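You operate a simulated robot arm through the tools that you are given. There is no shell and no other tool. Be economical: measure what you need, move in short steps, check, and stop when the job is done.

You are at the controls of a simulated two-armed robot. One attempt, no reset.

JOB
Put the 8 mm gap gauge from the fitting table on top of the sample roll there and the 10 mm gap gauge on top of the beige block.

Only the result counts: the job must be done as asked and must still hold three seconds after the hand-in. Knocking over, shifting, dropping, spilling or breaking anything else fails it.

ROBOT AND FRAMES
Two 6-joint arms with two-finger parallel grippers on one trunk, on a base that drives. Base frame: it is fixed to the floor where the robot stands at the start and does not move with it; the origin is under the middle of the robot, x ahead of it, y to its left, z up. Lengths are in cm, angles in degrees, forces in N, time in s.
The left shoulder is at the start at [6, 18.7, 122.2], the right one opposite. With the tool pointing down near the work surface each hand reaches from about 22 to 62 cm from the robot's upright axis, wherever it stands, measured 20 degrees to its own side. Payload 1.57 kg a hand.
The TCP of each hand is the grasp point between the finger pads, 3 cm short of the fingertips. In the tool frame z runs along the fingers and y along their closing line. Largest opening 11 cm; finger width 2.4, thickness 1.2; the body of the gripper, 4.8 by 11.2 cm, starts 7.8 cm behind the TCP.
Orientation is that of the tool frame in the base frame, as a unit quaternion [w, x, y, z]. With the fingers straight down and closing along the base's y, the tool's x points along the base's -x, its y along +y and its z along -z.

CONTROLS
- The arms move only by the tool drive_tool. It takes "left_commands", "right_commands" or both (then of equal length, played together; a hand with none holds still); each is a list that holds one entry, the list of rows, each a list of 7 numbers: the shift along the tool's x, y, z in cm, then the turn, a rotation vector about the tool's x, y, z in degrees, then the opening in per cent of the stroke, from 0 (shut) to 100 (fully open). In form: [[[tx, ty, tz, rx, ry, rz, claw], ...]]. A call has 1 to 20 rows; each row shifts and turns the commanded pose from where the row before left it, along the tool's axes as they then stand. Rows are played at 5 a second. More than 5 cm and 8.6 degrees between two rows, or a gripper value outside its range, and nothing of the call is played. Where a pose cannot be reached the arm comes as near as it can. A force on the tool above 40 N (or 10 N above the force at the start of the call, whichever is more), or a blocked arm, ends the call early, and 0.2 s more pass. Each finger travels about 15.3 cm/s and halts on what it meets, pressing with about 31 N; the grip force reading is that of the motor and also rises with nothing between the fingers. The clock runs only during rows and for 0.2 s after the last one: add rows that do not move to give the fingers time. It gives the time, the measured TCP pose, the force on the tool (base axes), the opening and the grip force at its end, in the units of the frame above (readings bear some noise).
- Cameras (640 x 400 px; columns grow to the right, rows downward): "scene" is now at [1.7, -1.21, 176.41]; the picture's right is [-0.17, -0.99, 0.00], its down [-0.75, 0.13, -0.64] and it looks along [0.64, -0.11, -0.76] (base axes); focal length 252 px, centre (320, 200). "left" rides on the left gripper at [7, -1.6, -14.1] in its tool frame; the picture's right is [0.23, 0.97, 0.00], its down [-0.85, 0.20, -0.48] and it looks along [-0.47, 0.11, 0.88] (tool axes); focal length 222 px, centre (320, 200). "right" rides on the right gripper at [7, 1.6, -14.1] in its tool frame; the picture's right is [-0.23, 0.97, 0.00], its down [-0.86, -0.20, -0.48] and it looks along [-0.47, -0.11, 0.88] (tool axes); focal length 222 px, centre (320, 200). There is no depth. A picture from a camera that has moved, and an enlarged one, comes with that camera's place and axes in the base frame and with its lens.
- snapshot(camera): a new picture of that camera. It takes no simulated time.
- raise_lower(by): slides the trunk up (or, below 0, down) by that many cm; the arms and the scene camera ride with it, the base frame stays. It gives what a move gives, with no picture.
- drive_base(legs): drives the robot by 1 to 6 legs, each [ahead, left, turn to the left] in cm, cm and degrees, along the robot's own axes; the way and the turn of a leg run together, so that a leg with both is an arc; at most 150 cm and 180 degrees a leg. The arms and the cameras ride along, it lands a little off, and it stops where it bumps. It gives what a move gives.
- head_to(pan, tilt): turns the head with the scene camera to pan (to the left, within 86 degrees either way) and tilt (down, from -29 to 69), counted from straight ahead of the robot. It gives what a move gives.
- inspect(camera, box): a new picture of the part [left, top, right, bottom] of that camera's present view, enlarged. It takes no simulated time.
- hand_in(): hands the job in; it is judged then, once.

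Go step by step. Nothing tells you exact positions but the pictures and the camera data: compare them with the known pose of the tool, close in by small moves and look again before you grip or let go. The budget is 120 turns and 92 pictures, counting those below and the enlarged ones. Unless the task says otherwise, let go and move clear before handing in, and close with one line.

The tools are called after ">>>" as name(argument=value, ...) on one line, values as JSON. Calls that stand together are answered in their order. drive_tool: Moves the arms, as the interface text tells. Its arguments: {"type":"object","properties":{"left_commands":{"type":"array","items":{"type":"array","items":{"type":"array","items":{"type":"number"}}}},"right_commands":{"type":"array","items":{"type":"array","items":{"type":"array","items":{"type":"number"}}}}},"required":[]} The other tools are called the same way: raise_lower (by) slides the trunk up or down; drive_base (legs) drives the base; head_to (pan, tilt) turns the head that bears the scene camera; snapshot (camera) takes a picture; inspect (camera, box) takes an enlarged picture of a part of a camera's view; hand_in () hands the job in.

At the start:

```text
time_s: 0.0
left_ee_pos: [51.79, 18.46, 118.45]
left_tool_rot: [0.0, 0.0, 1.0, 0.0]
left_ft_force: [0.2, 0.3, -0.4]
left_grip_width: 11.01
left_grasp_force: 0.1
right_ee_pos: [44.83, -21.7, 121.92]
right_tool_rot: [0.0, -0.001, 1.0, -0.001]
right_ft_force: [-0.1, 0.3, -0.4]
right_grip_width: 10.98
right_grasp_force: 0.0
trunk travel left (down, up): [-85.0, 14.0]
robot x, y, heading: [-0.09, 0.0, -0.2]
head pan, tilt: [-9.6, 49.9]
```

scene: 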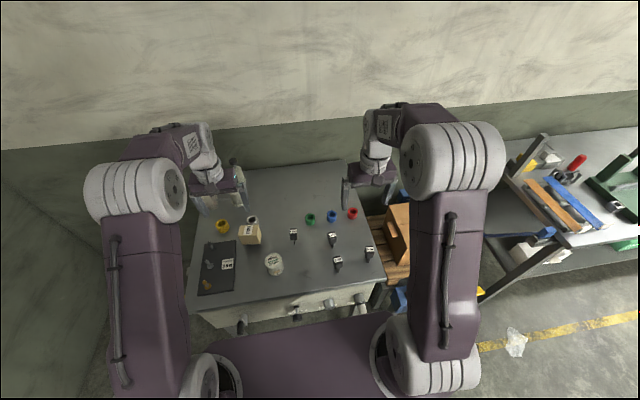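
right: 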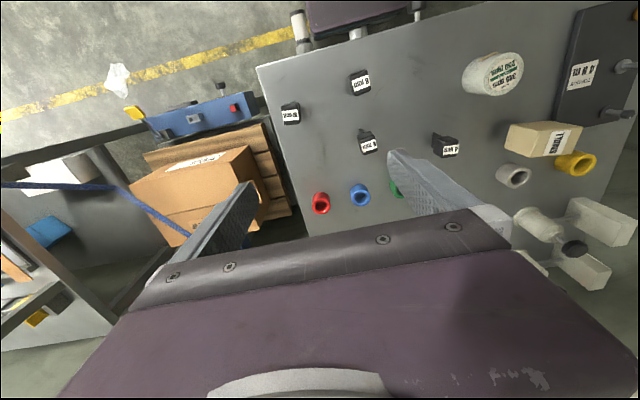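
left: 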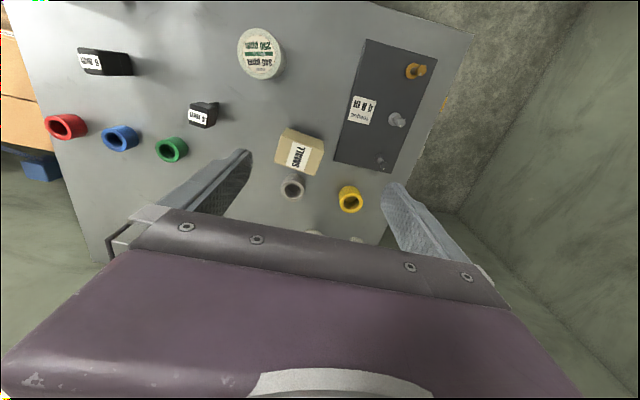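

I see the table with four small black gauges, a beige block and a sample roll. First I read the labels on the gauges.

>>> inspect(camera="right", box=[270, 40, 480, 170])

>>> inspect(camera="scene", box=[190, 190, 390, 315])

```text
3.05 times, centred on (375, 105) of right
camera zoom: at [37.98, -20.08, 135.93], right [0.23, 0.97, 0.0], down [0.86, -0.2, 0.48], along [0.47, -0.11, -0.88], focal length 677 px, centre (152, 490)
```

zoom: 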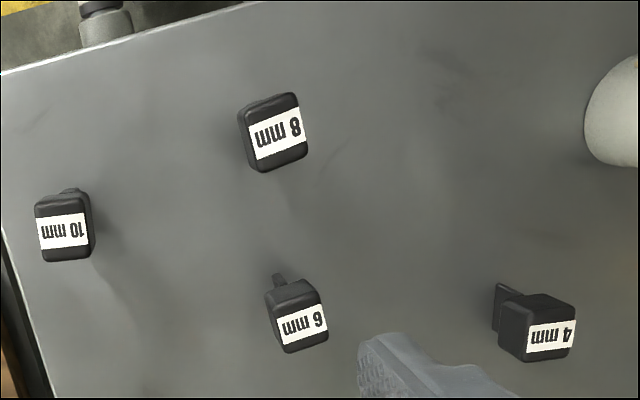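

```text
3.20 times, centred on (290, 252) of scene
camera zoom: at [1.7, -1.21, 176.41], right [-0.17, -0.99, 0.0], down [-0.75, 0.13, -0.64], along [0.64, -0.11, -0.76], focal length 805 px, centre (416, 32)
```

zoom: 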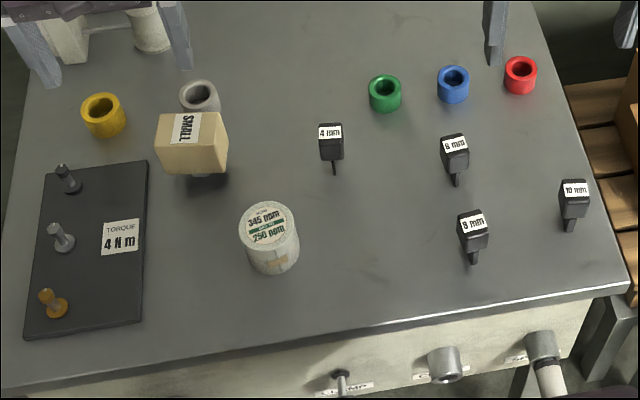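

The 8 mm gauge is at about (42, -15), the 10 mm gauge at about (45, -27), the roll at about (45, 8) and the beige block at about (58, 17). I bring the right hand above the 8 mm gauge and look again.

>>> drive_tool(right_commands=[[[0.6, 1.8, 3, 0, 0, 0, 100], [0.6, 1.8, 3, 0, 0, 0, 100], [0.6, 1.8, 3, 0, 0, 0, 100], [0.5, 1.7, 3, 0, 0, 0, 100], [0, 0, 0, 0, 0, 0, 100]]])

>>> snapshot(camera="right")

>>> inspect(camera="left", box=[70, 20, 340, 210])

```text
time_s: 1.2
left_ee_pos: [51.78, 18.3, 118.46]
left_tool_rot: [-0.001, 0.0, 1.0, 0.0]
left_ft_force: [0.0, 1.4, 0.4]
left_grip_width: 11.02
left_grasp_force: 0.0
right_ee_pos: [42.49, -14.59, 109.91]
right_tool_rot: [0.001, 0.0, 1.0, 0.0]
right_ft_force: [0.0, 0.4, 0.4]
right_grip_width: 11.0
right_grasp_force: 0.1
trunk travel left (down, up): [-85.0, 14.0]
robot x, y, heading: [0.0, -0.14, -0.1]
head pan, tilt: [-9.6, 49.9]
```

```text
86 pictures are left
camera right: at [35.65, -12.99, 123.89], right [0.23, 0.97, 0.0], down [0.86, -0.2, 0.48], along [0.47, -0.11, -0.88], focal length 222 px, centre (320, 200)
```

right: 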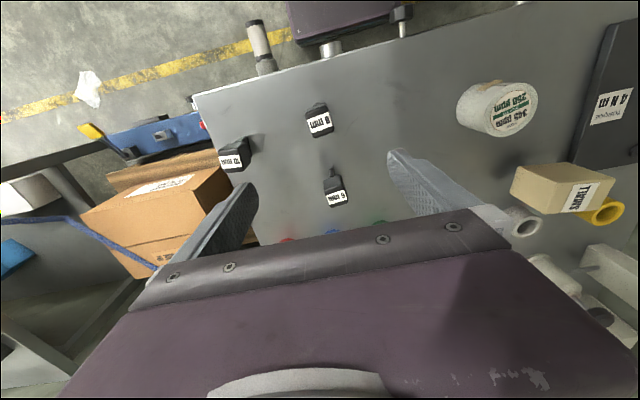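

```text
2.11 times, centred on (205, 115) of left
camera zoom: at [44.83, 16.77, 132.45], right [-0.23, 0.97, 0.0], down [0.85, 0.2, 0.48], along [0.47, 0.11, -0.88], focal length 468 px, centre (562, 379)
```

zoom: 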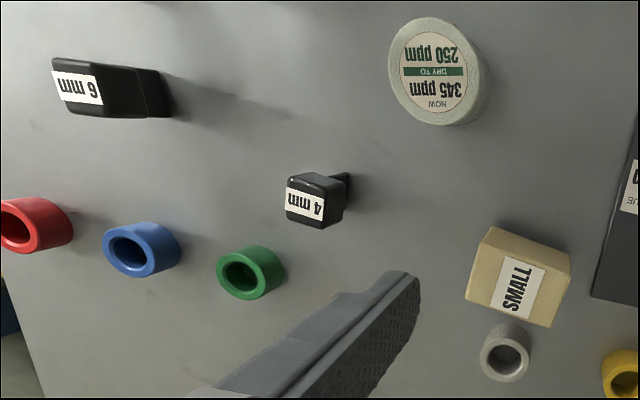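

The gauges stand upright on their blades, with tops near z = 96. I centre the hand over the 8 mm gauge at about (40.7, -14.1) and look again lower down.

>>> drive_tool(right_commands=[[[0.8, 0.25, 2, 0, 0, 0, 80], [0.9, 0.25, 2, 0, 0, 0, 60], [0, 0, 1.5, 0, 0, 0, 60], [0, 0, 0, 0, 0, 0, 60]]])

>>> snapshot(camera="right")

>>> inspect(camera="scene", box=[270, 190, 390, 290])

```text
time_s: 2.2
left_ee_pos: [51.85, 18.45, 118.46]
left_tool_rot: [0.0, -0.001, 1.0, 0.0]
left_ft_force: [0.4, 0.4, -0.2]
left_grip_width: 10.98
left_grasp_force: 0.1
right_ee_pos: [40.85, -14.39, 104.44]
right_tool_rot: [0.001, 0.0, 1.0, 0.0]
right_ft_force: [-0.8, -0.1, 0.1]
right_grip_width: 6.62
right_grasp_force: 0.2
trunk travel left (down, up): [-85.0, 14.0]
robot x, y, heading: [-0.27, 0.07, 0.2]
head pan, tilt: [-9.6, 49.9]
```

```text
84 pictures are left
camera right: at [33.89, -12.7, 118.44], right [0.23, 0.97, 0.0], down [0.86, -0.2, 0.48], along [0.47, -0.11, -0.88], focal length 222 px, centre (320, 200)
```

right: 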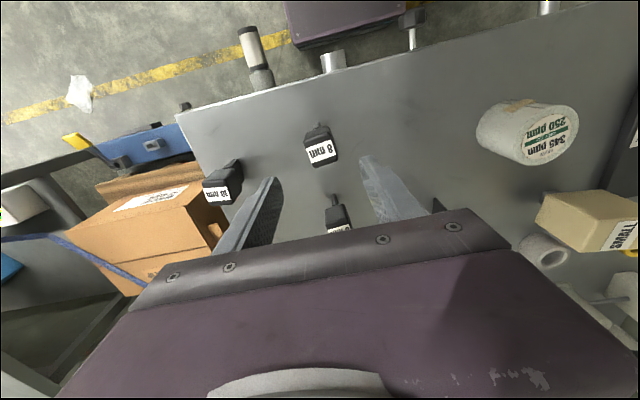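

```text
4.00 times, centred on (330, 240) of scene
camera zoom: at [1.71, -1.2, 176.41], right [-0.17, -0.99, 0.0], down [-0.75, 0.13, -0.64], along [0.64, -0.11, -0.76], focal length 1006 px, centre (280, 40)
```

zoom: 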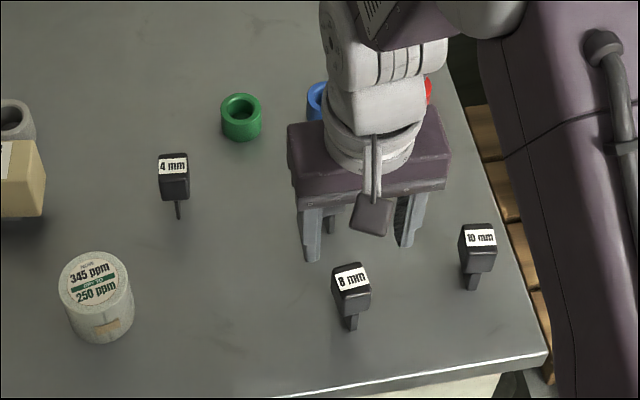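

The hand is nearly over the gauge. I check its yaw once more in an enlarged picture before going down.

>>> inspect(camera="right", box=[200, 110, 400, 235])

```text
3.20 times, centred on (300, 172) of right
camera zoom: at [33.89, -12.7, 118.44], right [0.23, 0.97, 0.0], down [0.86, -0.2, 0.48], along [0.47, -0.11, -0.88], focal length 711 px, centre (384, 288)
```

zoom: 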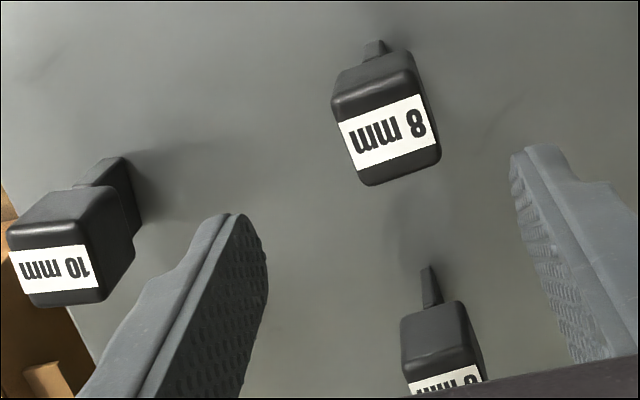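

The 8 mm gauge is turned about 5° to the left and centred near (40.4, -14.15). I turn the hand to match and descend until the fingers straddle the head.

>>> drive_tool(right_commands=[[[0.4, 0.2, 2, 0, 0, -5, 60], [0, 0, 2.5, 0, 0, 0, 60], [0, 0, 2.5, 0, 0, 0, 60], [0, 0, 0, 0, 0, 0, 60]]])

>>> inspect(camera="right", box=[200, 110, 440, 260])

>>> inspect(camera="scene", box=[310, 200, 390, 290])

```text
time_s: 3.2
left_ee_pos: [51.84, 18.47, 118.47]
left_tool_rot: [0.0, 0.0, 1.0, 0.0]
left_ft_force: [0.2, 0.2, 0.3]
left_grip_width: 11.0
left_grasp_force: 0.0
right_ee_pos: [40.23, -13.99, 97.26]
right_tool_rot: [-0.001, -0.043, 0.999, -0.001]
right_ft_force: [0.7, -0.2, -0.2]
right_grip_width: 6.62
right_grasp_force: 0.0
trunk travel left (down, up): [-85.0, 14.0]
robot x, y, heading: [-0.2, -0.07, 0.0]
head pan, tilt: [-9.6, 49.9]
```

```text
2.67 times, centred on (320, 185) of right
camera zoom: at [33.27, -12.92, 111.32], right [0.14, 0.99, 0.0], down [0.87, -0.12, 0.48], along [0.47, -0.07, -0.88], focal length 592 px, centre (320, 240)
```

zoom: 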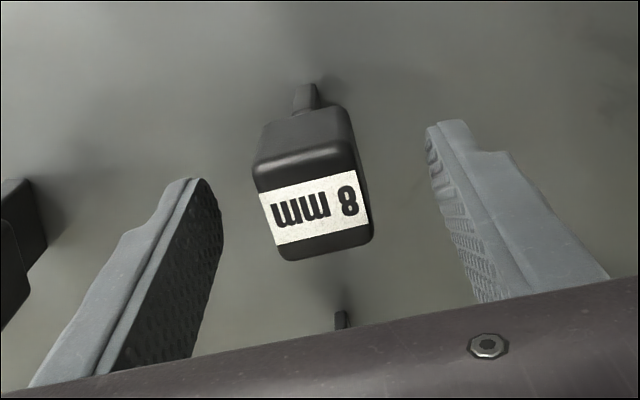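

```text
4.44 times, centred on (350, 245) of scene
camera zoom: at [1.66, -1.19, 176.41], right [-0.17, -0.99, 0.0], down [-0.75, 0.13, -0.64], along [0.64, -0.11, -0.76], focal length 1118 px, centre (187, 0)
```

zoom: 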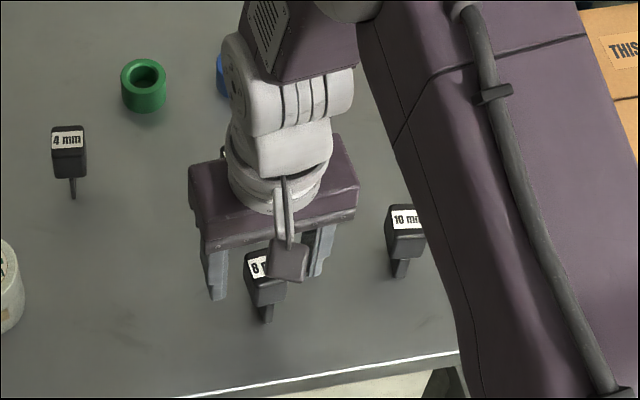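

Centred to within 2 mm. I go down 2.6 cm and close.

>>> drive_tool(right_commands=[[[0, 0, 1.3, 0, 0, 0, 60], [0, -0.1, 1.3, 0, 0, 0, 60], [0, 0, 0, 0, 0, 0, 40], [0, 0, 0, 0, 0, 0, 20], [0, 0, 0, 0, 0, 0, 5], [0, 0, 0, 0, 0, 0, 5]]])

>>> inspect(camera="right", box=[200, 110, 440, 260])

```text
time_s: 4.6
left_ee_pos: [51.76, 18.34, 118.33]
left_tool_rot: [0.001, 0.0, 1.0, 0.0]
left_ft_force: [-0.5, 0.2, 0.3]
left_grip_width: 10.99
left_grasp_force: 0.1
right_ee_pos: [40.47, -14.01, 94.76]
right_tool_rot: [0.0, -0.044, 0.999, 0.001]
right_ft_force: [-0.1, -0.4, 0.0]
right_grip_width: 2.74
right_grasp_force: 31.2
trunk travel left (down, up): [-85.0, 14.0]
robot x, y, heading: [-0.01, -0.17, -0.1]
head pan, tilt: [-9.6, 49.9]
```

```text
2.67 times, centred on (320, 185) of right
camera zoom: at [33.49, -13.0, 108.79], right [0.14, 0.99, 0.0], down [0.87, -0.12, 0.48], along [0.47, -0.07, -0.88], focal length 592 px, centre (320, 240)
```

zoom: 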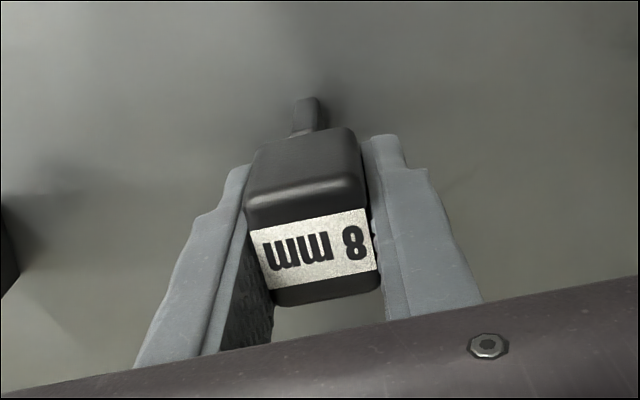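

The gauge is held (width 2.74). The roll top comes out at about (44.05, 7.8, 95.9). I lift straight up, carry across and look at how it hangs over the roll.

>>> drive_tool(right_commands=[[[0, 0, -1, 0, 0, 0, 5], [0, 0, -3, 0, 0, 0, 5], [0, 0, -4, 0, 0, 0, 5], [0, 0, -4, 0, 0, 0, 5], [0, 0, 0, 0, 0, 5, 5], [-0.7, 4, 0, 0, 0, 0, 5], [-0.7, 4, 0, 0, 0, 0, 5], [-0.7, 4, 0, 0, 0, 0, 5], [-0.7, 4, 0, 0, 0, 0, 5], [-0.7, 4, 0, 0, 0, 0, 5], [-0.1, 1.9, 0, 0, 0, 0, 5], [0, 0, 0, 0, 0, 0, 5], [0, 0, 0, 0, 0, 0, 5]]])

>>> snapshot(camera="right")

>>> snapshot(camera="left")

>>> inspect(camera="scene", box=[220, 190, 340, 290])

```text
time_s: 7.4
left_ee_pos: [51.75, 18.49, 118.37]
left_tool_rot: [0.0, 0.0, 1.0, 0.0]
left_ft_force: [0.6, 0.8, 0.4]
left_grip_width: 10.99
left_grasp_force: 0.1
right_ee_pos: [44.08, 8.04, 106.81]
right_tool_rot: [0.0, 0.0, 1.0, 0.0]
right_ft_force: [-0.2, -0.4, -0.4]
right_grip_width: 2.72
right_grasp_force: 31.1
trunk travel left (down, up): [-85.0, 14.0]
robot x, y, heading: [-0.01, 0.08, 0.1]
head pan, tilt: [-9.6, 49.9]
```

```text
78 pictures are left
camera right: at [37.21, 9.74, 120.85], right [0.23, 0.97, 0.0], down [0.86, -0.2, 0.48], along [0.47, -0.11, -0.88], focal length 222 px, centre (320, 200)
```

right: 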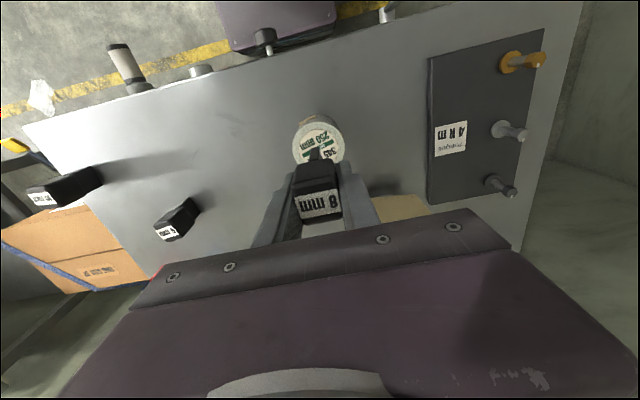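

```text
77 pictures are left
camera left: at [44.85, 16.82, 132.44], right [-0.23, 0.97, 0.0], down [0.86, 0.2, 0.48], along [0.47, 0.11, -0.88], focal length 222 px, centre (320, 200)
```

left: 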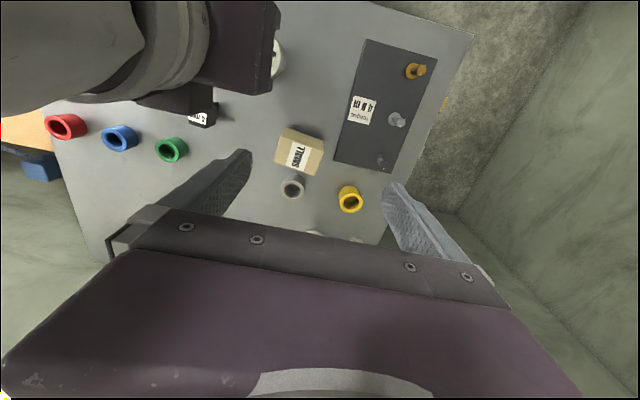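

```text
4.00 times, centred on (280, 240) of scene
camera zoom: at [1.7, -1.16, 176.41], right [-0.17, -0.99, 0.0], down [-0.75, 0.13, -0.64], along [0.64, -0.11, -0.76], focal length 1006 px, centre (480, 40)
```

zoom: 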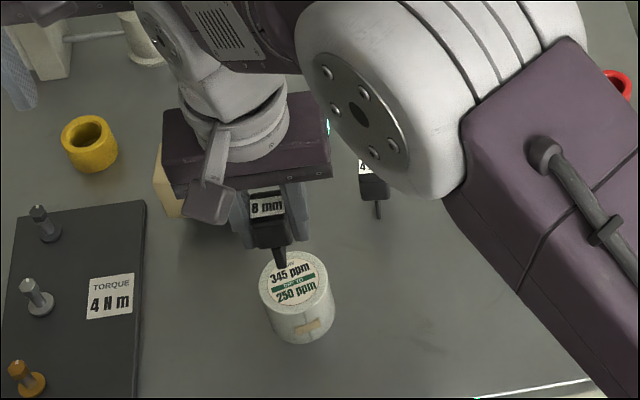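

The gauge hangs upright over the roll. I enlarge the right view to settle the roll's centre in x.

>>> inspect(camera="right", box=[240, 90, 400, 230])

```text
2.86 times, centred on (320, 160) of right
camera zoom: at [37.21, 9.74, 120.85], right [0.23, 0.97, 0.0], down [0.86, -0.2, 0.48], along [0.47, -0.11, -0.88], focal length 635 px, centre (320, 314)
```

zoom: 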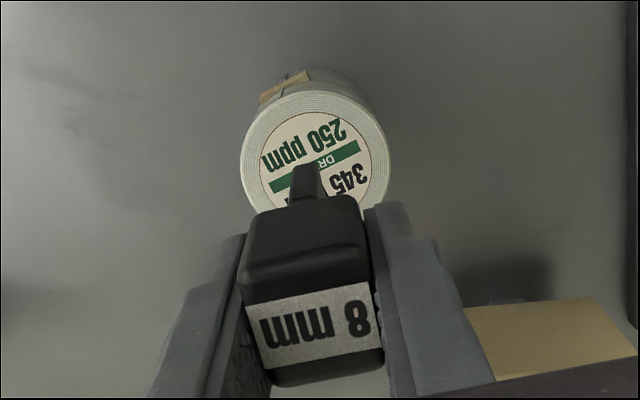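

The roll centre is at about (43.9, 7.95), radius 2.9 cm, directly below the gauge. I descend to just above it.

>>> drive_tool(right_commands=[[[0.1, 0, 2, 0, 0, 0, 5], [0, 0, 2, 0, 0, 0, 5], [0, 0, 1, 0, 0, 0, 5], [0, 0, 0.4, 0, 0, 0, 5], [0, 0, 0, 0, 0, 0, 5]]])

>>> inspect(camera="right", box=[240, 90, 400, 230])

>>> inspect(camera="scene", box=[260, 220, 320, 280])

```text
time_s: 8.6
left_ee_pos: [51.7, 18.46, 118.52]
left_tool_rot: [0.0, 0.0, 1.0, 0.0]
left_ft_force: [0.8, -0.7, 0.1]
left_grip_width: 10.99
left_grasp_force: 0.1
right_ee_pos: [43.91, 7.97, 101.29]
right_tool_rot: [0.0, 0.0, 1.0, -0.001]
right_ft_force: [0.4, 0.3, -0.9]
right_grip_width: 2.75
right_grasp_force: 30.7
trunk travel left (down, up): [-85.0, 14.0]
robot x, y, heading: [-0.01, 0.04, -0.1]
head pan, tilt: [-9.6, 49.9]
```

```text
2.86 times, centred on (320, 160) of right
camera zoom: at [37.02, 9.58, 115.34], right [0.23, 0.97, 0.0], down [0.86, -0.2, 0.48], along [0.47, -0.11, -0.88], focal length 635 px, centre (320, 314)
```

zoom: 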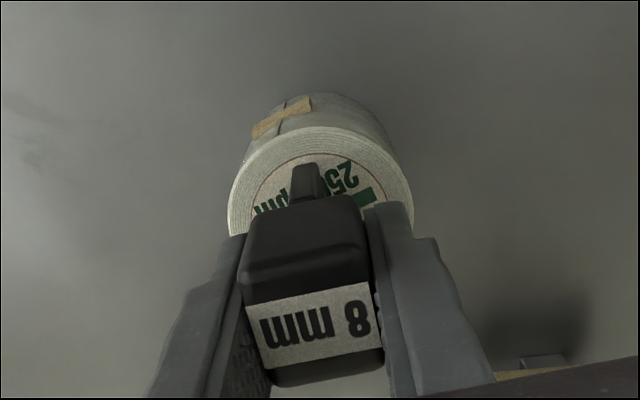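

```text
6.67 times, centred on (290, 250) of scene
camera zoom: at [1.71, -1.2, 176.41], right [-0.17, -0.99, 0.0], down [-0.75, 0.13, -0.64], along [0.64, -0.11, -0.76], focal length 1677 px, centre (520, -133)
```

zoom: 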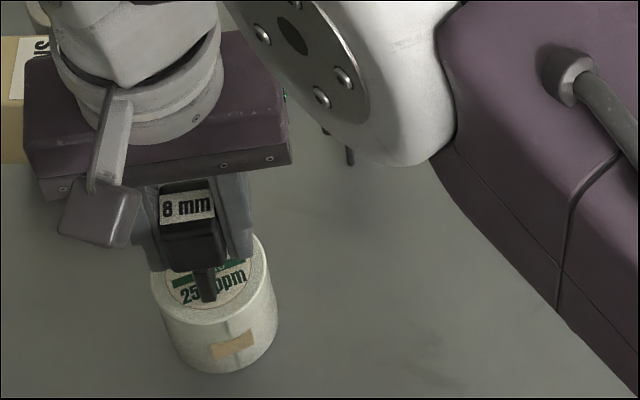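

About half a centimetre remains. I feel for contact in small steps.

>>> drive_tool(right_commands=[[[0, 0, 0.3, 0, 0, 0, 5], [0, 0, 0, 0, 0, 0, 5]]])

>>> drive_tool(right_commands=[[[0, 0, 0.2, 0, 0, 0, 5], [0, 0, 0, 0, 0, 0, 5]]])

```text
time_s: 9.2
left_ee_pos: [51.8, 18.43, 118.4]
left_tool_rot: [0.0, -0.001, 1.0, 0.001]
left_ft_force: [0.6, -0.3, 0.8]
left_grip_width: 11.0
left_grasp_force: 0.0
right_ee_pos: [44.06, 7.8, 101.03]
right_tool_rot: [0.0, 0.0, 1.0, 0.0]
right_ft_force: [0.3, -0.1, -1.0]
right_grip_width: 2.74
right_grasp_force: 31.3
trunk travel left (down, up): [-85.0, 14.0]
robot x, y, heading: [0.03, -0.12, -0.2]
head pan, tilt: [-9.6, 49.9]
```

```text
time_s: 9.8
left_ee_pos: [51.84, 18.43, 118.57]
left_tool_rot: [0.001, 0.0, 1.0, 0.0]
left_ft_force: [0.4, -0.3, 0.6]
left_grip_width: 10.99
left_grasp_force: 0.1
right_ee_pos: [43.98, 7.86, 100.98]
right_tool_rot: [0.0, 0.0, 1.0, 0.001]
right_ft_force: [0.7, 0.9, 9.1]
right_grip_width: 2.77
right_grasp_force: 30.7
trunk travel left (down, up): [-85.0, 14.0]
robot x, y, heading: [-0.16, -0.26, 0.1]
head pan, tilt: [-9.6, 49.9]
```

Contact at 9 N: the gauge stands on the roll. I ease off slightly, open slowly and check.

>>> drive_tool(right_commands=[[[0, 0, -0.08, 0, 0, 0, 5], [0, 0, 0, 0, 0, 0, 26], [0, 0, 0, 0, 0, 0, 28], [0, 0, 0, 0, 0, 0, 34], [0, 0, 0, 0, 0, 0, 50], [0, 0, 0, 0, 0, 0, 60], [0, 0, 0, 0, 0, 0, 60]]])

>>> inspect(camera="right", box=[220, 90, 420, 230])

```text
time_s: 11.4
left_ee_pos: [51.81, 18.4, 118.36]
left_tool_rot: [0.0, -0.001, 1.0, 0.0]
left_ft_force: [0.6, 0.1, 0.8]
left_grip_width: 11.01
left_grasp_force: 0.0
right_ee_pos: [43.95, 7.85, 101.02]
right_tool_rot: [0.001, 0.0, 1.0, 0.0]
right_ft_force: [-0.3, -0.3, 0.8]
right_grip_width: 6.6
right_grasp_force: 0.0
trunk travel left (down, up): [-85.0, 14.0]
robot x, y, heading: [0.21, 0.09, 0.1]
head pan, tilt: [-9.6, 49.9]
```

```text
2.86 times, centred on (320, 160) of right
camera zoom: at [37.09, 9.47, 114.96], right [0.23, 0.97, 0.0], down [0.86, -0.2, 0.48], along [0.47, -0.11, -0.88], focal length 635 px, centre (320, 314)
```

zoom: 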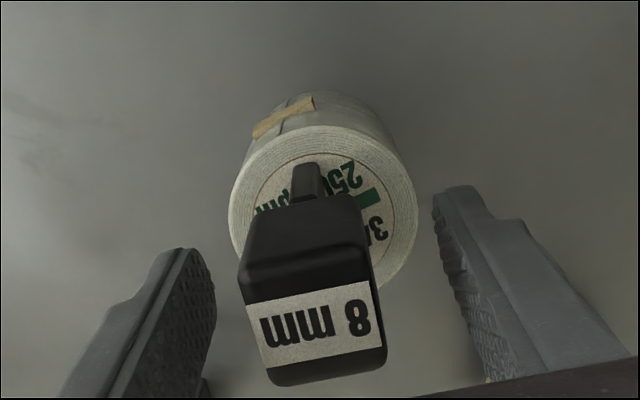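

The 8 mm gauge stands free on the roll. I rise straight up and go over to the 10 mm gauge at about (42.3, -26.5).

>>> drive_tool(right_commands=[[[0, 0, -2, 0, 0, 0, 60], [0, 0, -4, 0, 0, 0, 60], [0, 0, -4, 0, 0, 0, 60], [0.2, -4.3, 0, 0, 0, 0, 60], [0.2, -4.3, 0, 0, 0, 0, 60], [0.2, -4.3, 0, 0, 0, 0, 60], [0.2, -4.3, 0, 0, 0, 0, 60], [0.2, -4.3, 0, 0, 0, 0, 60], [0.2, -4.3, 0, 0, 0, 0, 60], [0.2, -4.3, 0, 0, 0, 0, 60], [0.2, -4.3, 0, 0, 0, 0, 60], [0, 0, 3.5, 0, 0, 0, 60], [0, 0, 3.5, 0, 0, 0, 60], [0, 0, 0, 0, 0, 0, 60], [0, 0, 0, 0, 0, 0, 60]]])

>>> snapshot(camera="right")

>>> inspect(camera="right", box=[220, 90, 420, 230])

>>> inspect(camera="scene", box=[190, 190, 390, 315])

```text
time_s: 14.6
left_ee_pos: [51.79, 18.5, 118.52]
left_tool_rot: [0.0, 0.0, 1.0, 0.0]
left_ft_force: [-0.1, -0.2, -0.9]
left_grip_width: 11.01
left_grasp_force: 0.1
right_ee_pos: [42.11, -26.3, 104.11]
right_tool_rot: [0.0, 0.0, 1.0, 0.0]
right_ft_force: [0.5, -0.6, -0.1]
right_grip_width: 6.59
right_grasp_force: 0.1
trunk travel left (down, up): [-85.0, 14.0]
robot x, y, heading: [0.03, 0.26, -0.2]
head pan, tilt: [-9.6, 49.9]
```

```text
71 pictures are left
camera right: at [35.23, -24.74, 118.18], right [0.23, 0.97, 0.0], down [0.86, -0.2, 0.48], along [0.47, -0.11, -0.88], focal length 222 px, centre (320, 200)
```

right: 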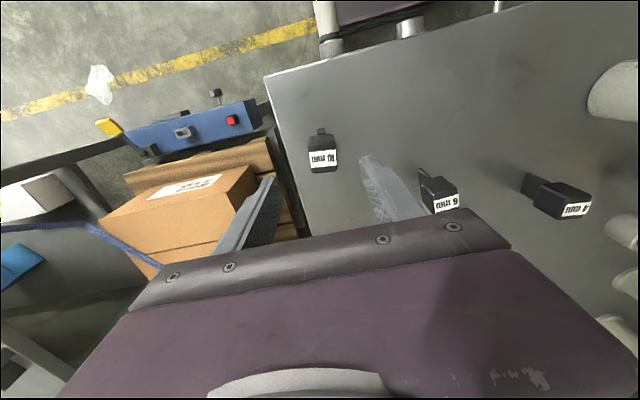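

```text
2.86 times, centred on (320, 160) of right
camera zoom: at [35.23, -24.74, 118.18], right [0.23, 0.97, 0.0], down [0.86, -0.2, 0.48], along [0.47, -0.11, -0.88], focal length 635 px, centre (320, 314)
```

zoom: 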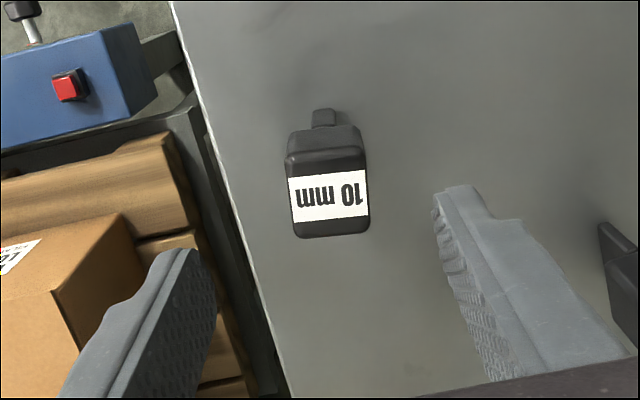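

```text
3.20 times, centred on (290, 252) of scene
camera zoom: at [1.67, -1.17, 176.41], right [-0.17, -0.99, 0.0], down [-0.75, 0.13, -0.64], along [0.64, -0.11, -0.76], focal length 805 px, centre (416, 32)
```

zoom: 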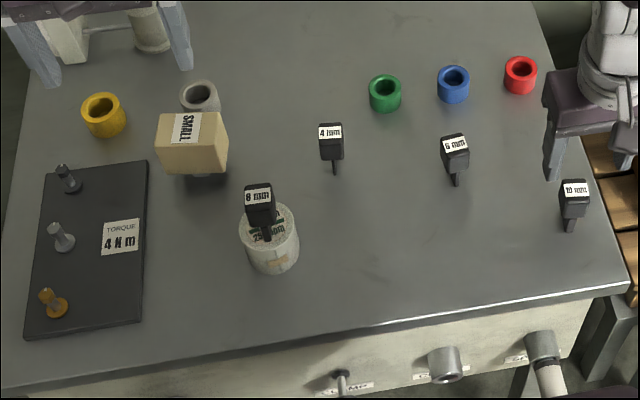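

The 8 mm gauge stands well. The 10 mm gauge is at about (42.4, -26.2) with a yaw of about -4°; I align and descend to just short of gripping.

>>> drive_tool(right_commands=[[[-0.25, 0.1, 2, 0, 0, 4.2, 60], [0, 0, 2.5, 0, 0, 0, 60], [0, 0, 2.3, 0, 0, 0, 60], [0, 0, 0, 0, 0, 0, 60]]])

>>> inspect(camera="right", box=[200, 110, 440, 260])

```text
time_s: 15.6
left_ee_pos: [51.73, 18.45, 118.58]
left_tool_rot: [0.0, 0.0, 1.0, 0.0]
left_ft_force: [0.2, -0.3, -0.9]
left_grip_width: 10.99
left_grasp_force: 0.0
right_ee_pos: [42.75, -26.27, 97.28]
right_tool_rot: [0.0, 0.036, 0.999, 0.0]
right_ft_force: [0.1, 0.6, -0.3]
right_grip_width: 6.61
right_grasp_force: 0.0
trunk travel left (down, up): [-85.0, 14.0]
robot x, y, heading: [0.03, -0.13, -0.1]
head pan, tilt: [-9.6, 49.9]
```

```text
2.67 times, centred on (320, 185) of right
camera zoom: at [35.95, -24.27, 111.33], right [0.3, 0.95, 0.0], down [0.84, -0.26, 0.48], along [0.46, -0.14, -0.88], focal length 592 px, centre (320, 240)
```

zoom: 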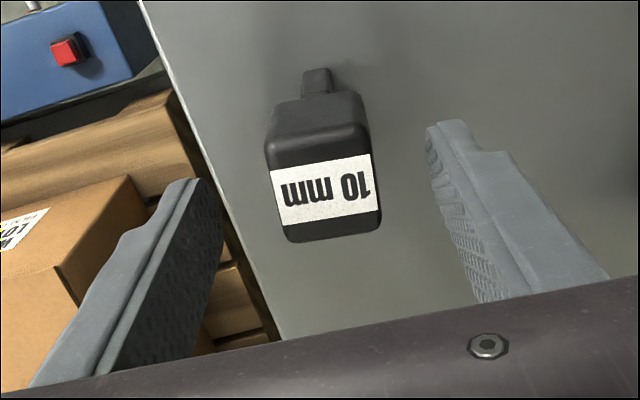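

The head lies about 4 mm nearer the robot than the finger centre. I correct that, go down and close.

>>> drive_tool(right_commands=[[[0.4, 0.15, 0, 0, 0, 0, 60], [0, 0, 1.3, 0, 0, 0, 60], [0, 0, 1.2, 0, 0, 0, 60], [0, 0, 0, 0, 0, 0, 40], [0, 0, 0, 0, 0, 0, 20], [0, 0, 0, 0, 0, 0, 5], [0, 0, 0, 0, 0, 0, 5]]])

>>> inspect(camera="right", box=[200, 110, 440, 260])

>>> inspect(camera="left", box=[200, 80, 400, 230])

```text
time_s: 17.2
left_ee_pos: [51.81, 18.41, 118.38]
left_tool_rot: [0.001, 0.0, 1.0, 0.001]
left_ft_force: [0.2, -0.2, 0.1]
left_grip_width: 10.99
left_grasp_force: 0.0
right_ee_pos: [42.4, -26.23, 94.88]
right_tool_rot: [0.0, 0.037, 0.999, 0.0]
right_ft_force: [-0.4, -0.4, -0.1]
right_grip_width: 2.74
right_grasp_force: 31.0
trunk travel left (down, up): [-85.0, 14.0]
robot x, y, heading: [0.06, 0.23, 0.1]
head pan, tilt: [-9.6, 49.9]
```

```text
2.67 times, centred on (320, 185) of right
camera zoom: at [35.61, -24.08, 108.88], right [0.3, 0.95, 0.0], down [0.84, -0.26, 0.48], along [0.46, -0.14, -0.88], focal length 592 px, centre (320, 240)
```

zoom: 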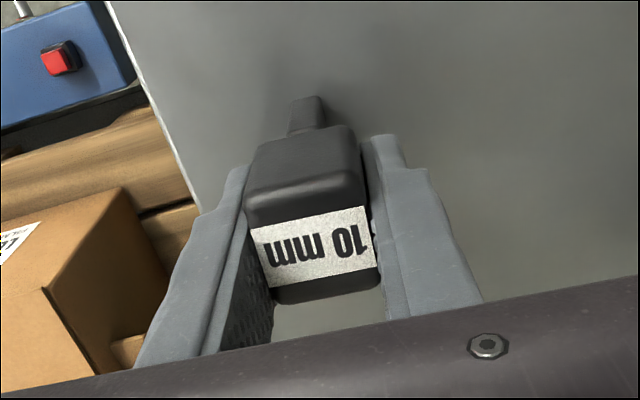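

```text
2.67 times, centred on (300, 155) of left
camera zoom: at [44.85, 16.78, 132.44], right [-0.23, 0.97, 0.0], down [0.86, 0.2, 0.48], along [0.47, 0.11, -0.88], focal length 592 px, centre (373, 320)
```

zoom: 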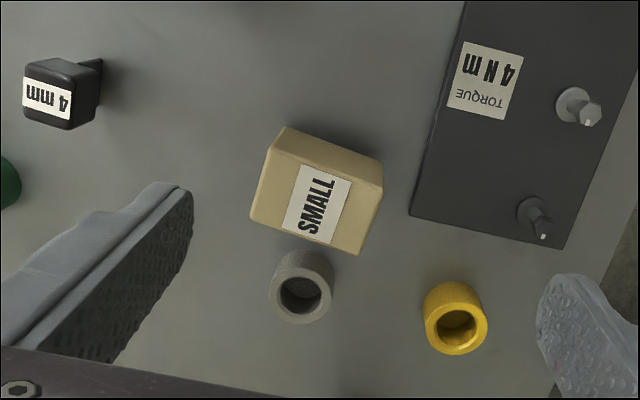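

The 10 mm gauge is held. The block (about (56, 16), top near z 98–99) is out of the right hand's reach, so I'll stand the gauge on the free spot at (44, -5) and let the left hand take it from there.

>>> drive_tool(right_commands=[[[0, 0, -1, 0, 0, 0, 5], [0, 0, -3, 0, 0, 0, 5], [0, 0, -4, 0, 0, 0, 5], [0, 0, -3, 0, 0, 0, 5], [0, 0, 0, 0, 0, -4.2, 5], [-0.3, 4.2, 0, 0, 0, 0, 5], [-0.3, 4.2, 0, 0, 0, 0, 5], [-0.3, 4.2, 0, 0, 0, 0, 5], [-0.3, 4.2, 0, 0, 0, 0, 5], [-0.3, 4.2, 0, 0, 0, 0, 5], [0, 0, 3, 0, 0, 0, 5], [0, 0, 4, 0, 0, 0, 5], [0, 0, 3, 0, 0, 0, 5], [0, 0, 0.5, 0, 0, 0, 5], [0, 0, 0, 0, 0, 0, 5]]])

>>> snapshot(camera="right")

```text
time_s: 20.4
left_ee_pos: [51.76, 18.42, 118.4]
left_tool_rot: [-0.001, 0.0, 1.0, 0.0]
left_ft_force: [1.1, -0.3, -0.4]
left_grip_width: 10.99
left_grasp_force: 0.0
right_ee_pos: [43.8, -5.01, 95.14]
right_tool_rot: [0.0, 0.0, 1.0, 0.0]
right_ft_force: [0.3, 0.5, 0.0]
right_grip_width: 2.74
right_grasp_force: 31.0
trunk travel left (down, up): [-85.0, 14.0]
robot x, y, heading: [-0.02, 0.13, 0.1]
head pan, tilt: [-9.6, 49.9]
```

```text
65 pictures are left
camera right: at [36.93, -3.45, 109.19], right [0.23, 0.97, 0.0], down [0.86, -0.2, 0.48], along [0.47, -0.11, -0.88], focal length 222 px, centre (320, 200)
```

right: 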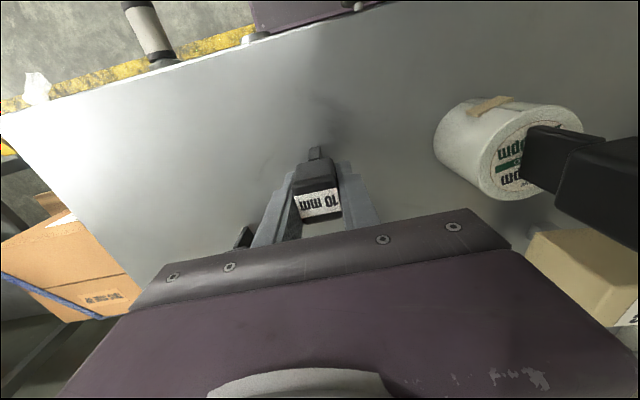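

Nearly at the table. I feel for contact.

>>> drive_tool(right_commands=[[[0, 0, 0.3, 0, 0, 0, 5], [0, 0, 0, 0, 0, 0, 5]]])

>>> drive_tool(right_commands=[[[0, 0, 0.2, 0, 0, 0, 5], [0, 0, 0, 0, 0, 0, 5]]])

```text
time_s: 21.0
left_ee_pos: [51.7, 18.4, 118.48]
left_tool_rot: [0.0, 0.0, 1.0, -0.001]
left_ft_force: [-0.2, -0.3, -0.5]
left_grip_width: 10.98
left_grasp_force: 0.0
right_ee_pos: [44.0, -5.06, 94.91]
right_tool_rot: [0.0, 0.0, 1.0, -0.001]
right_ft_force: [0.3, -0.4, -0.7]
right_grip_width: 2.76
right_grasp_force: 31.0
trunk travel left (down, up): [-85.0, 14.0]
robot x, y, heading: [0.25, -0.38, -0.0]
head pan, tilt: [-9.6, 49.9]
```

```text
time_s: 21.6
left_ee_pos: [51.62, 18.48, 118.49]
left_tool_rot: [0.0, 0.0, 1.0, 0.0]
left_ft_force: [0.3, 0.4, -0.4]
left_grip_width: 11.01
left_grasp_force: 0.0
right_ee_pos: [43.9, -5.18, 94.88]
right_tool_rot: [0.002, -0.001, 1.0, 0.0]
right_ft_force: [2.1, -1.0, 13.1]
right_grip_width: 2.73
right_grasp_force: 30.9
trunk travel left (down, up): [-85.0, 14.0]
robot x, y, heading: [-0.22, 0.15, -0.1]
head pan, tilt: [-9.6, 49.9]
```

Contact with the table. I ease off, open, rise and take the right hand back to its side.

>>> drive_tool(right_commands=[[[0, 0, -0.12, 0, 0, 0, 5], [0, 0, 0, 0, 0, 0, 26], [0, 0, 0, 0, 0, 0, 28], [0, 0, 0, 0, 0, 0, 34], [0, 0, 0, 0, 0, 0, 50], [0, 0, 0, 0, 0, 0, 60], [0, 0, -2, 0, 0, 0, 60], [0, 0, -4, 0, 0, 0, 60], [0, 0, -5, 0, 0, 0, 60], [0, -4.8, -1, 0, 0, 0, 60], [0, -4.8, -1, 0, 0, 0, 60], [0, -4.8, -1, 0, 0, 0, 60], [0, -4.8, 0, 0, 0, 0, 60], [0, -4.8, 0, 0, 0, 0, 60], [0, 0, 0, 0, 0, 0, 60]]])

>>> inspect(camera="scene", box=[190, 190, 390, 315])

>>> inspect(camera="scene", box=[220, 210, 280, 260])

```text
time_s: 24.8
left_ee_pos: [51.78, 18.52, 118.41]
left_tool_rot: [0.001, 0.0, 1.0, 0.0]
left_ft_force: [-0.5, 0.2, 0.3]
left_grip_width: 10.98
left_grasp_force: 0.0
right_ee_pos: [43.81, -29.21, 108.69]
right_tool_rot: [-0.001, 0.0, 1.0, 0.0]
right_ft_force: [0.1, -0.6, -0.1]
right_grip_width: 6.58
right_grasp_force: 0.1
trunk travel left (down, up): [-85.0, 14.0]
robot x, y, heading: [-0.37, 0.04, 0.2]
head pan, tilt: [-9.6, 49.9]
```

```text
3.20 times, centred on (290, 252) of scene
camera zoom: at [1.66, -1.08, 176.41], right [-0.17, -0.99, 0.0], down [-0.75, 0.13, -0.64], along [0.64, -0.11, -0.76], focal length 805 px, centre (416, 32)
```

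zoom: 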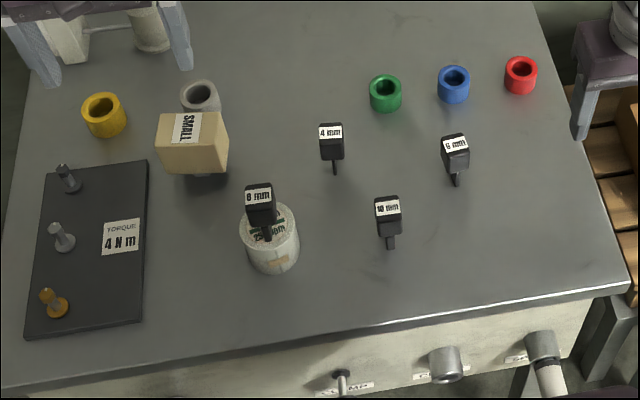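

```text
8.00 times, centred on (250, 235) of scene
camera zoom: at [1.66, -1.08, 176.41], right [-0.17, -0.99, 0.0], down [-0.75, 0.13, -0.64], along [0.64, -0.11, -0.76], focal length 2013 px, centre (880, -80)
```

zoom: 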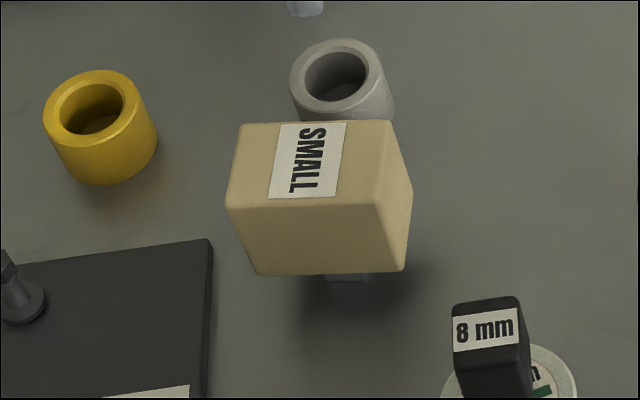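

The 10 mm gauge stands at (43.9, -5.1). The beige block itself rests on a narrow foot, so it must be loaded gently and centrally, at about (55.8, 15.8), top z ≈ 99. Now the left hand goes over the 10 mm gauge.

>>> drive_tool(left_commands=[[[1.3, -3.93, 0, 0, 0, 0, 80], [1.3, -3.93, 0, 0, 0, 0, 60], [1.3, -3.93, 0, 0, 0, 0, 60], [1.3, -3.93, 0, 0, 0, 0, 60], [1.3, -3.93, 0, 0, 0, 0, 60], [1.3, -3.93, 0, 0, 0, 0, 60], [0, 0, 4, 0, 0, 0, 60], [0, 0, 4, 0, 0, 0, 60], [0, 0, 4, 0, 0, 0, 60], [0, 0, 2.5, 0, 0, 0, 60], [0, 0, 0, 0, 0, 0, 60], [0, 0, 0, 0, 0, 0, 60]]])

>>> snapshot(camera="left")

>>> inspect(camera="left", box=[200, 100, 440, 250])

```text
time_s: 27.4
left_ee_pos: [43.71, -5.06, 104.0]
left_tool_rot: [0.0, -0.001, 1.0, -0.001]
left_ft_force: [-0.9, 0.2, 0.1]
left_grip_width: 6.58
left_grasp_force: 0.0
right_ee_pos: [43.89, -29.19, 108.68]
right_tool_rot: [0.0, -0.001, 1.0, 0.0]
right_ft_force: [0.0, -0.8, 0.8]
right_grip_width: 6.58
right_grasp_force: 0.0
trunk travel left (down, up): [-85.0, 14.0]
robot x, y, heading: [0.16, -0.18, 0.1]
head pan, tilt: [-9.6, 49.9]
```

```text
62 pictures are left
camera left: at [36.72, -6.68, 117.88], right [-0.23, 0.97, 0.0], down [0.85, 0.2, 0.48], along [0.47, 0.11, -0.88], focal length 222 px, centre (320, 200)
```

left: 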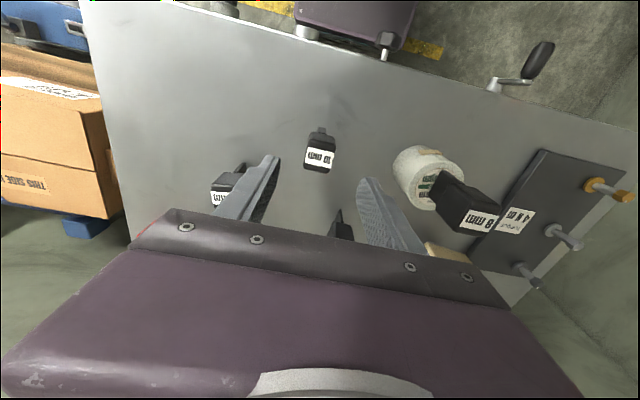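

```text
2.67 times, centred on (320, 175) of left
camera zoom: at [36.72, -6.68, 117.88], right [-0.23, 0.97, 0.0], down [0.85, 0.2, 0.48], along [0.47, 0.11, -0.88], focal length 592 px, centre (320, 267)
```

zoom: 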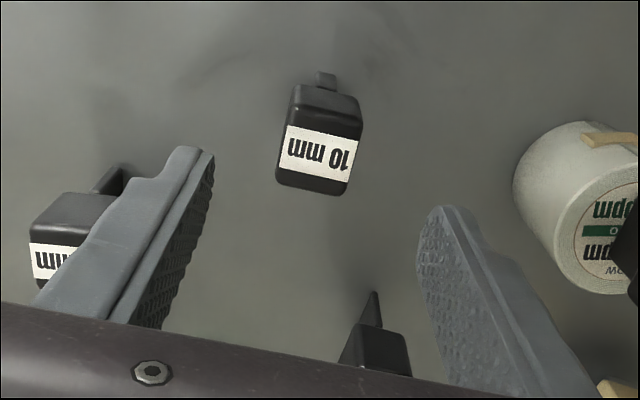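

Aligned so far. I descend to just above the head and check centring.

>>> drive_tool(left_commands=[[[0, 0, 2.4, 0, 0, 0, 60], [0, 0, 2.4, 0, 0, 0, 60], [0, 0, 1.9, 0, 0, 0, 60], [0, 0, 0, 0, 0, 0, 60]]])

>>> inspect(camera="left", box=[200, 110, 440, 260])

```text
time_s: 28.4
left_ee_pos: [43.8, -5.05, 97.19]
left_tool_rot: [0.0, -0.001, 1.0, 0.0]
left_ft_force: [0.0, 0.8, -0.2]
left_grip_width: 6.6
left_grasp_force: 0.0
right_ee_pos: [43.81, -29.19, 108.64]
right_tool_rot: [0.0, 0.0, 1.0, 0.0]
right_ft_force: [-0.5, -0.1, -0.8]
right_grip_width: 6.63
right_grasp_force: 0.1
trunk travel left (down, up): [-85.0, 14.0]
robot x, y, heading: [-0.02, 0.39, 0.1]
head pan, tilt: [-9.6, 49.9]
```

```text
2.67 times, centred on (320, 185) of left
camera zoom: at [36.8, -6.7, 111.2], right [-0.23, 0.97, 0.0], down [0.85, 0.2, 0.48], along [0.47, 0.11, -0.88], focal length 592 px, centre (320, 240)
```

zoom: 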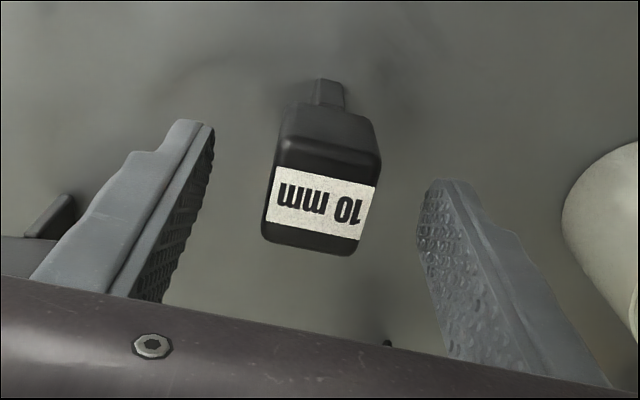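

Centred. I go down 2.4 cm and close.

>>> drive_tool(left_commands=[[[0.15, 0, 1.2, 0, 0, 0, 60], [0, 0, 1.2, 0, 0, 0, 60], [0, 0, 0, 0, 0, 0, 40], [0, 0, 0, 0, 0, 0, 20], [0, 0, 0, 0, 0, 0, 5], [0, 0, 0, 0, 0, 0, 5]]])

>>> inspect(camera="left", box=[200, 110, 440, 260])

```text
time_s: 29.8
left_ee_pos: [43.83, -4.98, 94.71]
left_tool_rot: [0.0, -0.001, 1.0, 0.0]
left_ft_force: [0.7, -0.1, 1.3]
left_grip_width: 2.75
left_grasp_force: 31.2
right_ee_pos: [43.86, -29.19, 108.62]
right_tool_rot: [0.0, 0.0, 1.0, 0.0]
right_ft_force: [-0.1, 0.0, -0.7]
right_grip_width: 6.61
right_grasp_force: 0.1
trunk travel left (down, up): [-85.0, 14.0]
robot x, y, heading: [-0.23, -0.14, -0.2]
head pan, tilt: [-9.6, 49.9]
```

```text
2.67 times, centred on (320, 185) of left
camera zoom: at [36.74, -6.69, 108.8], right [-0.23, 0.97, 0.0], down [0.85, 0.2, 0.48], along [0.47, 0.11, -0.88], focal length 592 px, centre (320, 240)
```

zoom: 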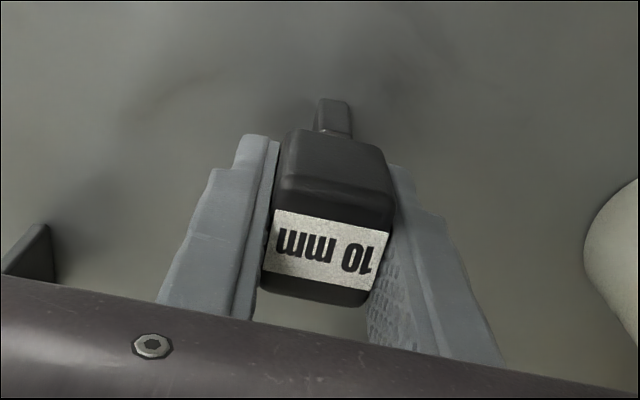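

Held. I lift to z ≈ 114 and carry it over the beige block, then look.

>>> drive_tool(left_commands=[[[0, 0, -1.3, 0, 0, 0, 5], [0, 0, -4, 0, 0, 0, 5], [0, 0, -4.5, 0, 0, 0, 5], [0, 0, -4.5, 0, 0, 0, 5], [0, 0, -4.5, 0, 0, 0, 5], [-2, 3.47, 0, 0, 0, 0, 5], [-2, 3.47, 0, 0, 0, 0, 5], [-2, 3.47, 0, 0, 0, 0, 5], [-2, 3.47, 0, 0, 0, 0, 5], [-2, 3.47, 0, 0, 0, 0, 5], [-2, 3.47, 0, 0, 0, 0, 5], [0, 0, 0, 0, 0, 0, 5], [0, 0, 0, 0, 0, 0, 5]]])

>>> snapshot(camera="left")

>>> inspect(camera="left", box=[220, 80, 420, 230])

>>> inspect(camera="scene", box=[210, 190, 290, 260])

```text
time_s: 32.6
left_ee_pos: [55.95, 15.71, 113.69]
left_tool_rot: [0.0, 0.0, 1.0, 0.0]
left_ft_force: [-0.3, 0.0, -1.4]
left_grip_width: 2.77
left_grasp_force: 30.9
right_ee_pos: [43.9, -29.09, 108.64]
right_tool_rot: [0.0, 0.0, 1.0, 0.0]
right_ft_force: [0.2, -0.4, 0.1]
right_grip_width: 6.59
right_grasp_force: 0.0
trunk travel left (down, up): [-85.0, 14.0]
robot x, y, heading: [-0.28, 0.02, -0.3]
head pan, tilt: [-9.6, 49.9]
```

```text
58 pictures are left
camera left: at [48.97, 13.98, 127.68], right [-0.23, 0.97, 0.0], down [0.86, 0.2, 0.48], along [0.47, 0.11, -0.88], focal length 222 px, centre (320, 200)
```

left: 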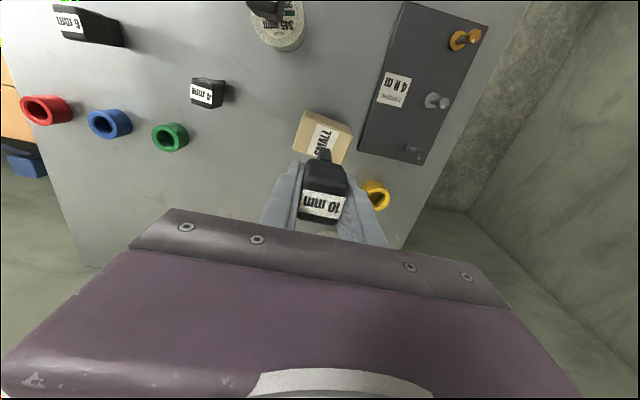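

```text
2.67 times, centred on (320, 155) of left
camera zoom: at [48.97, 13.98, 127.68], right [-0.23, 0.97, 0.0], down [0.86, 0.2, 0.48], along [0.47, 0.11, -0.88], focal length 592 px, centre (320, 320)
```

zoom: 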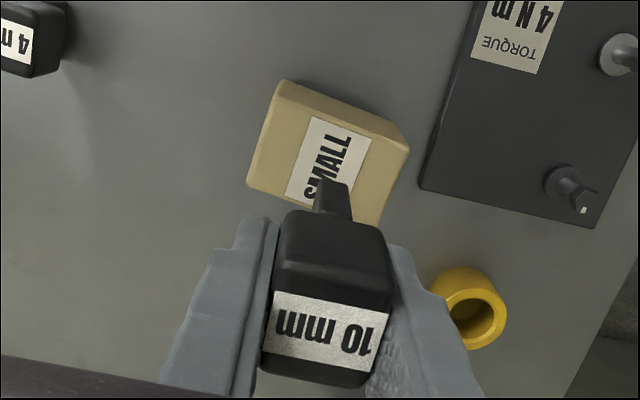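

```text
5.71 times, centred on (250, 225) of scene
camera zoom: at [1.68, -1.25, 176.41], right [-0.17, -0.99, 0.0], down [-0.75, 0.13, -0.64], along [0.64, -0.11, -0.76], focal length 1438 px, centre (720, 57)
```

zoom: 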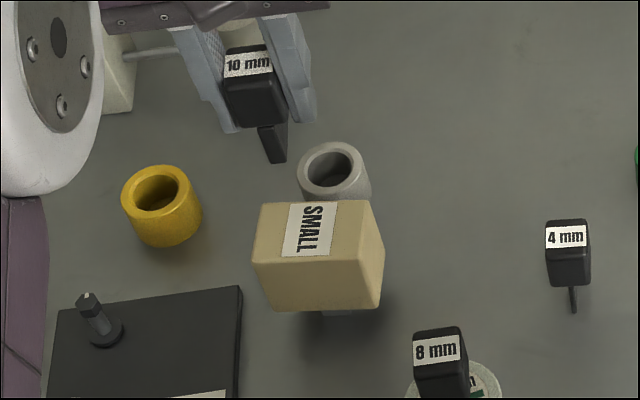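

The gauge hangs over the block, but I want a side view of the block's foot and height. I tilt the right hand (well clear on its side) so its camera looks across at the block.

>>> drive_tool(right_commands=[[[0, 0, 0, -8, 0, 0, 60], [0, 0, 0, -8, 0, 0, 60], [0, 0, 0, -8, 0, 0, 60], [0, 0, 0, -8, 0, 0, 60], [0, 0, 0, -8, 0, 0, 60], [0, 0, 0, -8, 0, 0, 60], [0, 0, 0, 0, 0, 0, 60]]])

>>> snapshot(camera="right")

```text
time_s: 34.2
left_ee_pos: [55.87, 15.63, 113.7]
left_tool_rot: [0.0, -0.001, 1.0, 0.0]
left_ft_force: [-0.8, 0.7, -1.5]
left_grip_width: 2.75
left_grasp_force: 31.5
right_ee_pos: [43.65, -29.27, 108.85]
right_tool_rot: [0.0, 0.001, 0.913, 0.407]
right_ft_force: [0.4, -0.5, -0.2]
right_grip_width: 6.57
right_grasp_force: 0.2
trunk travel left (down, up): [-85.0, 14.0]
robot x, y, heading: [-0.44, -0.01, -0.0]
head pan, tilt: [-9.6, 49.9]
```

```text
55 pictures are left
camera right: at [36.77, -38.6, 119.34], right [0.23, 0.65, 0.72], down [0.86, -0.49, 0.17], along [0.47, 0.58, -0.67], focal length 222 px, centre (320, 200)
```

right: 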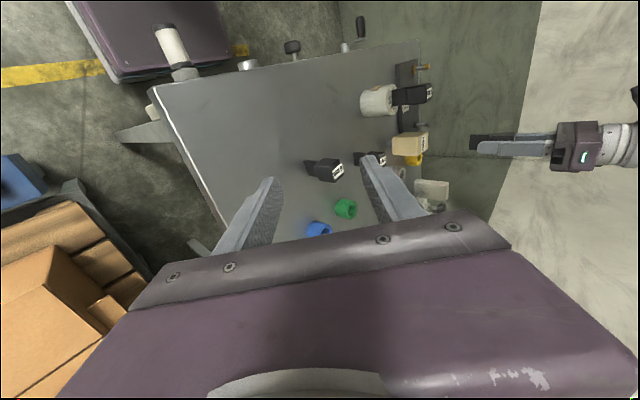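

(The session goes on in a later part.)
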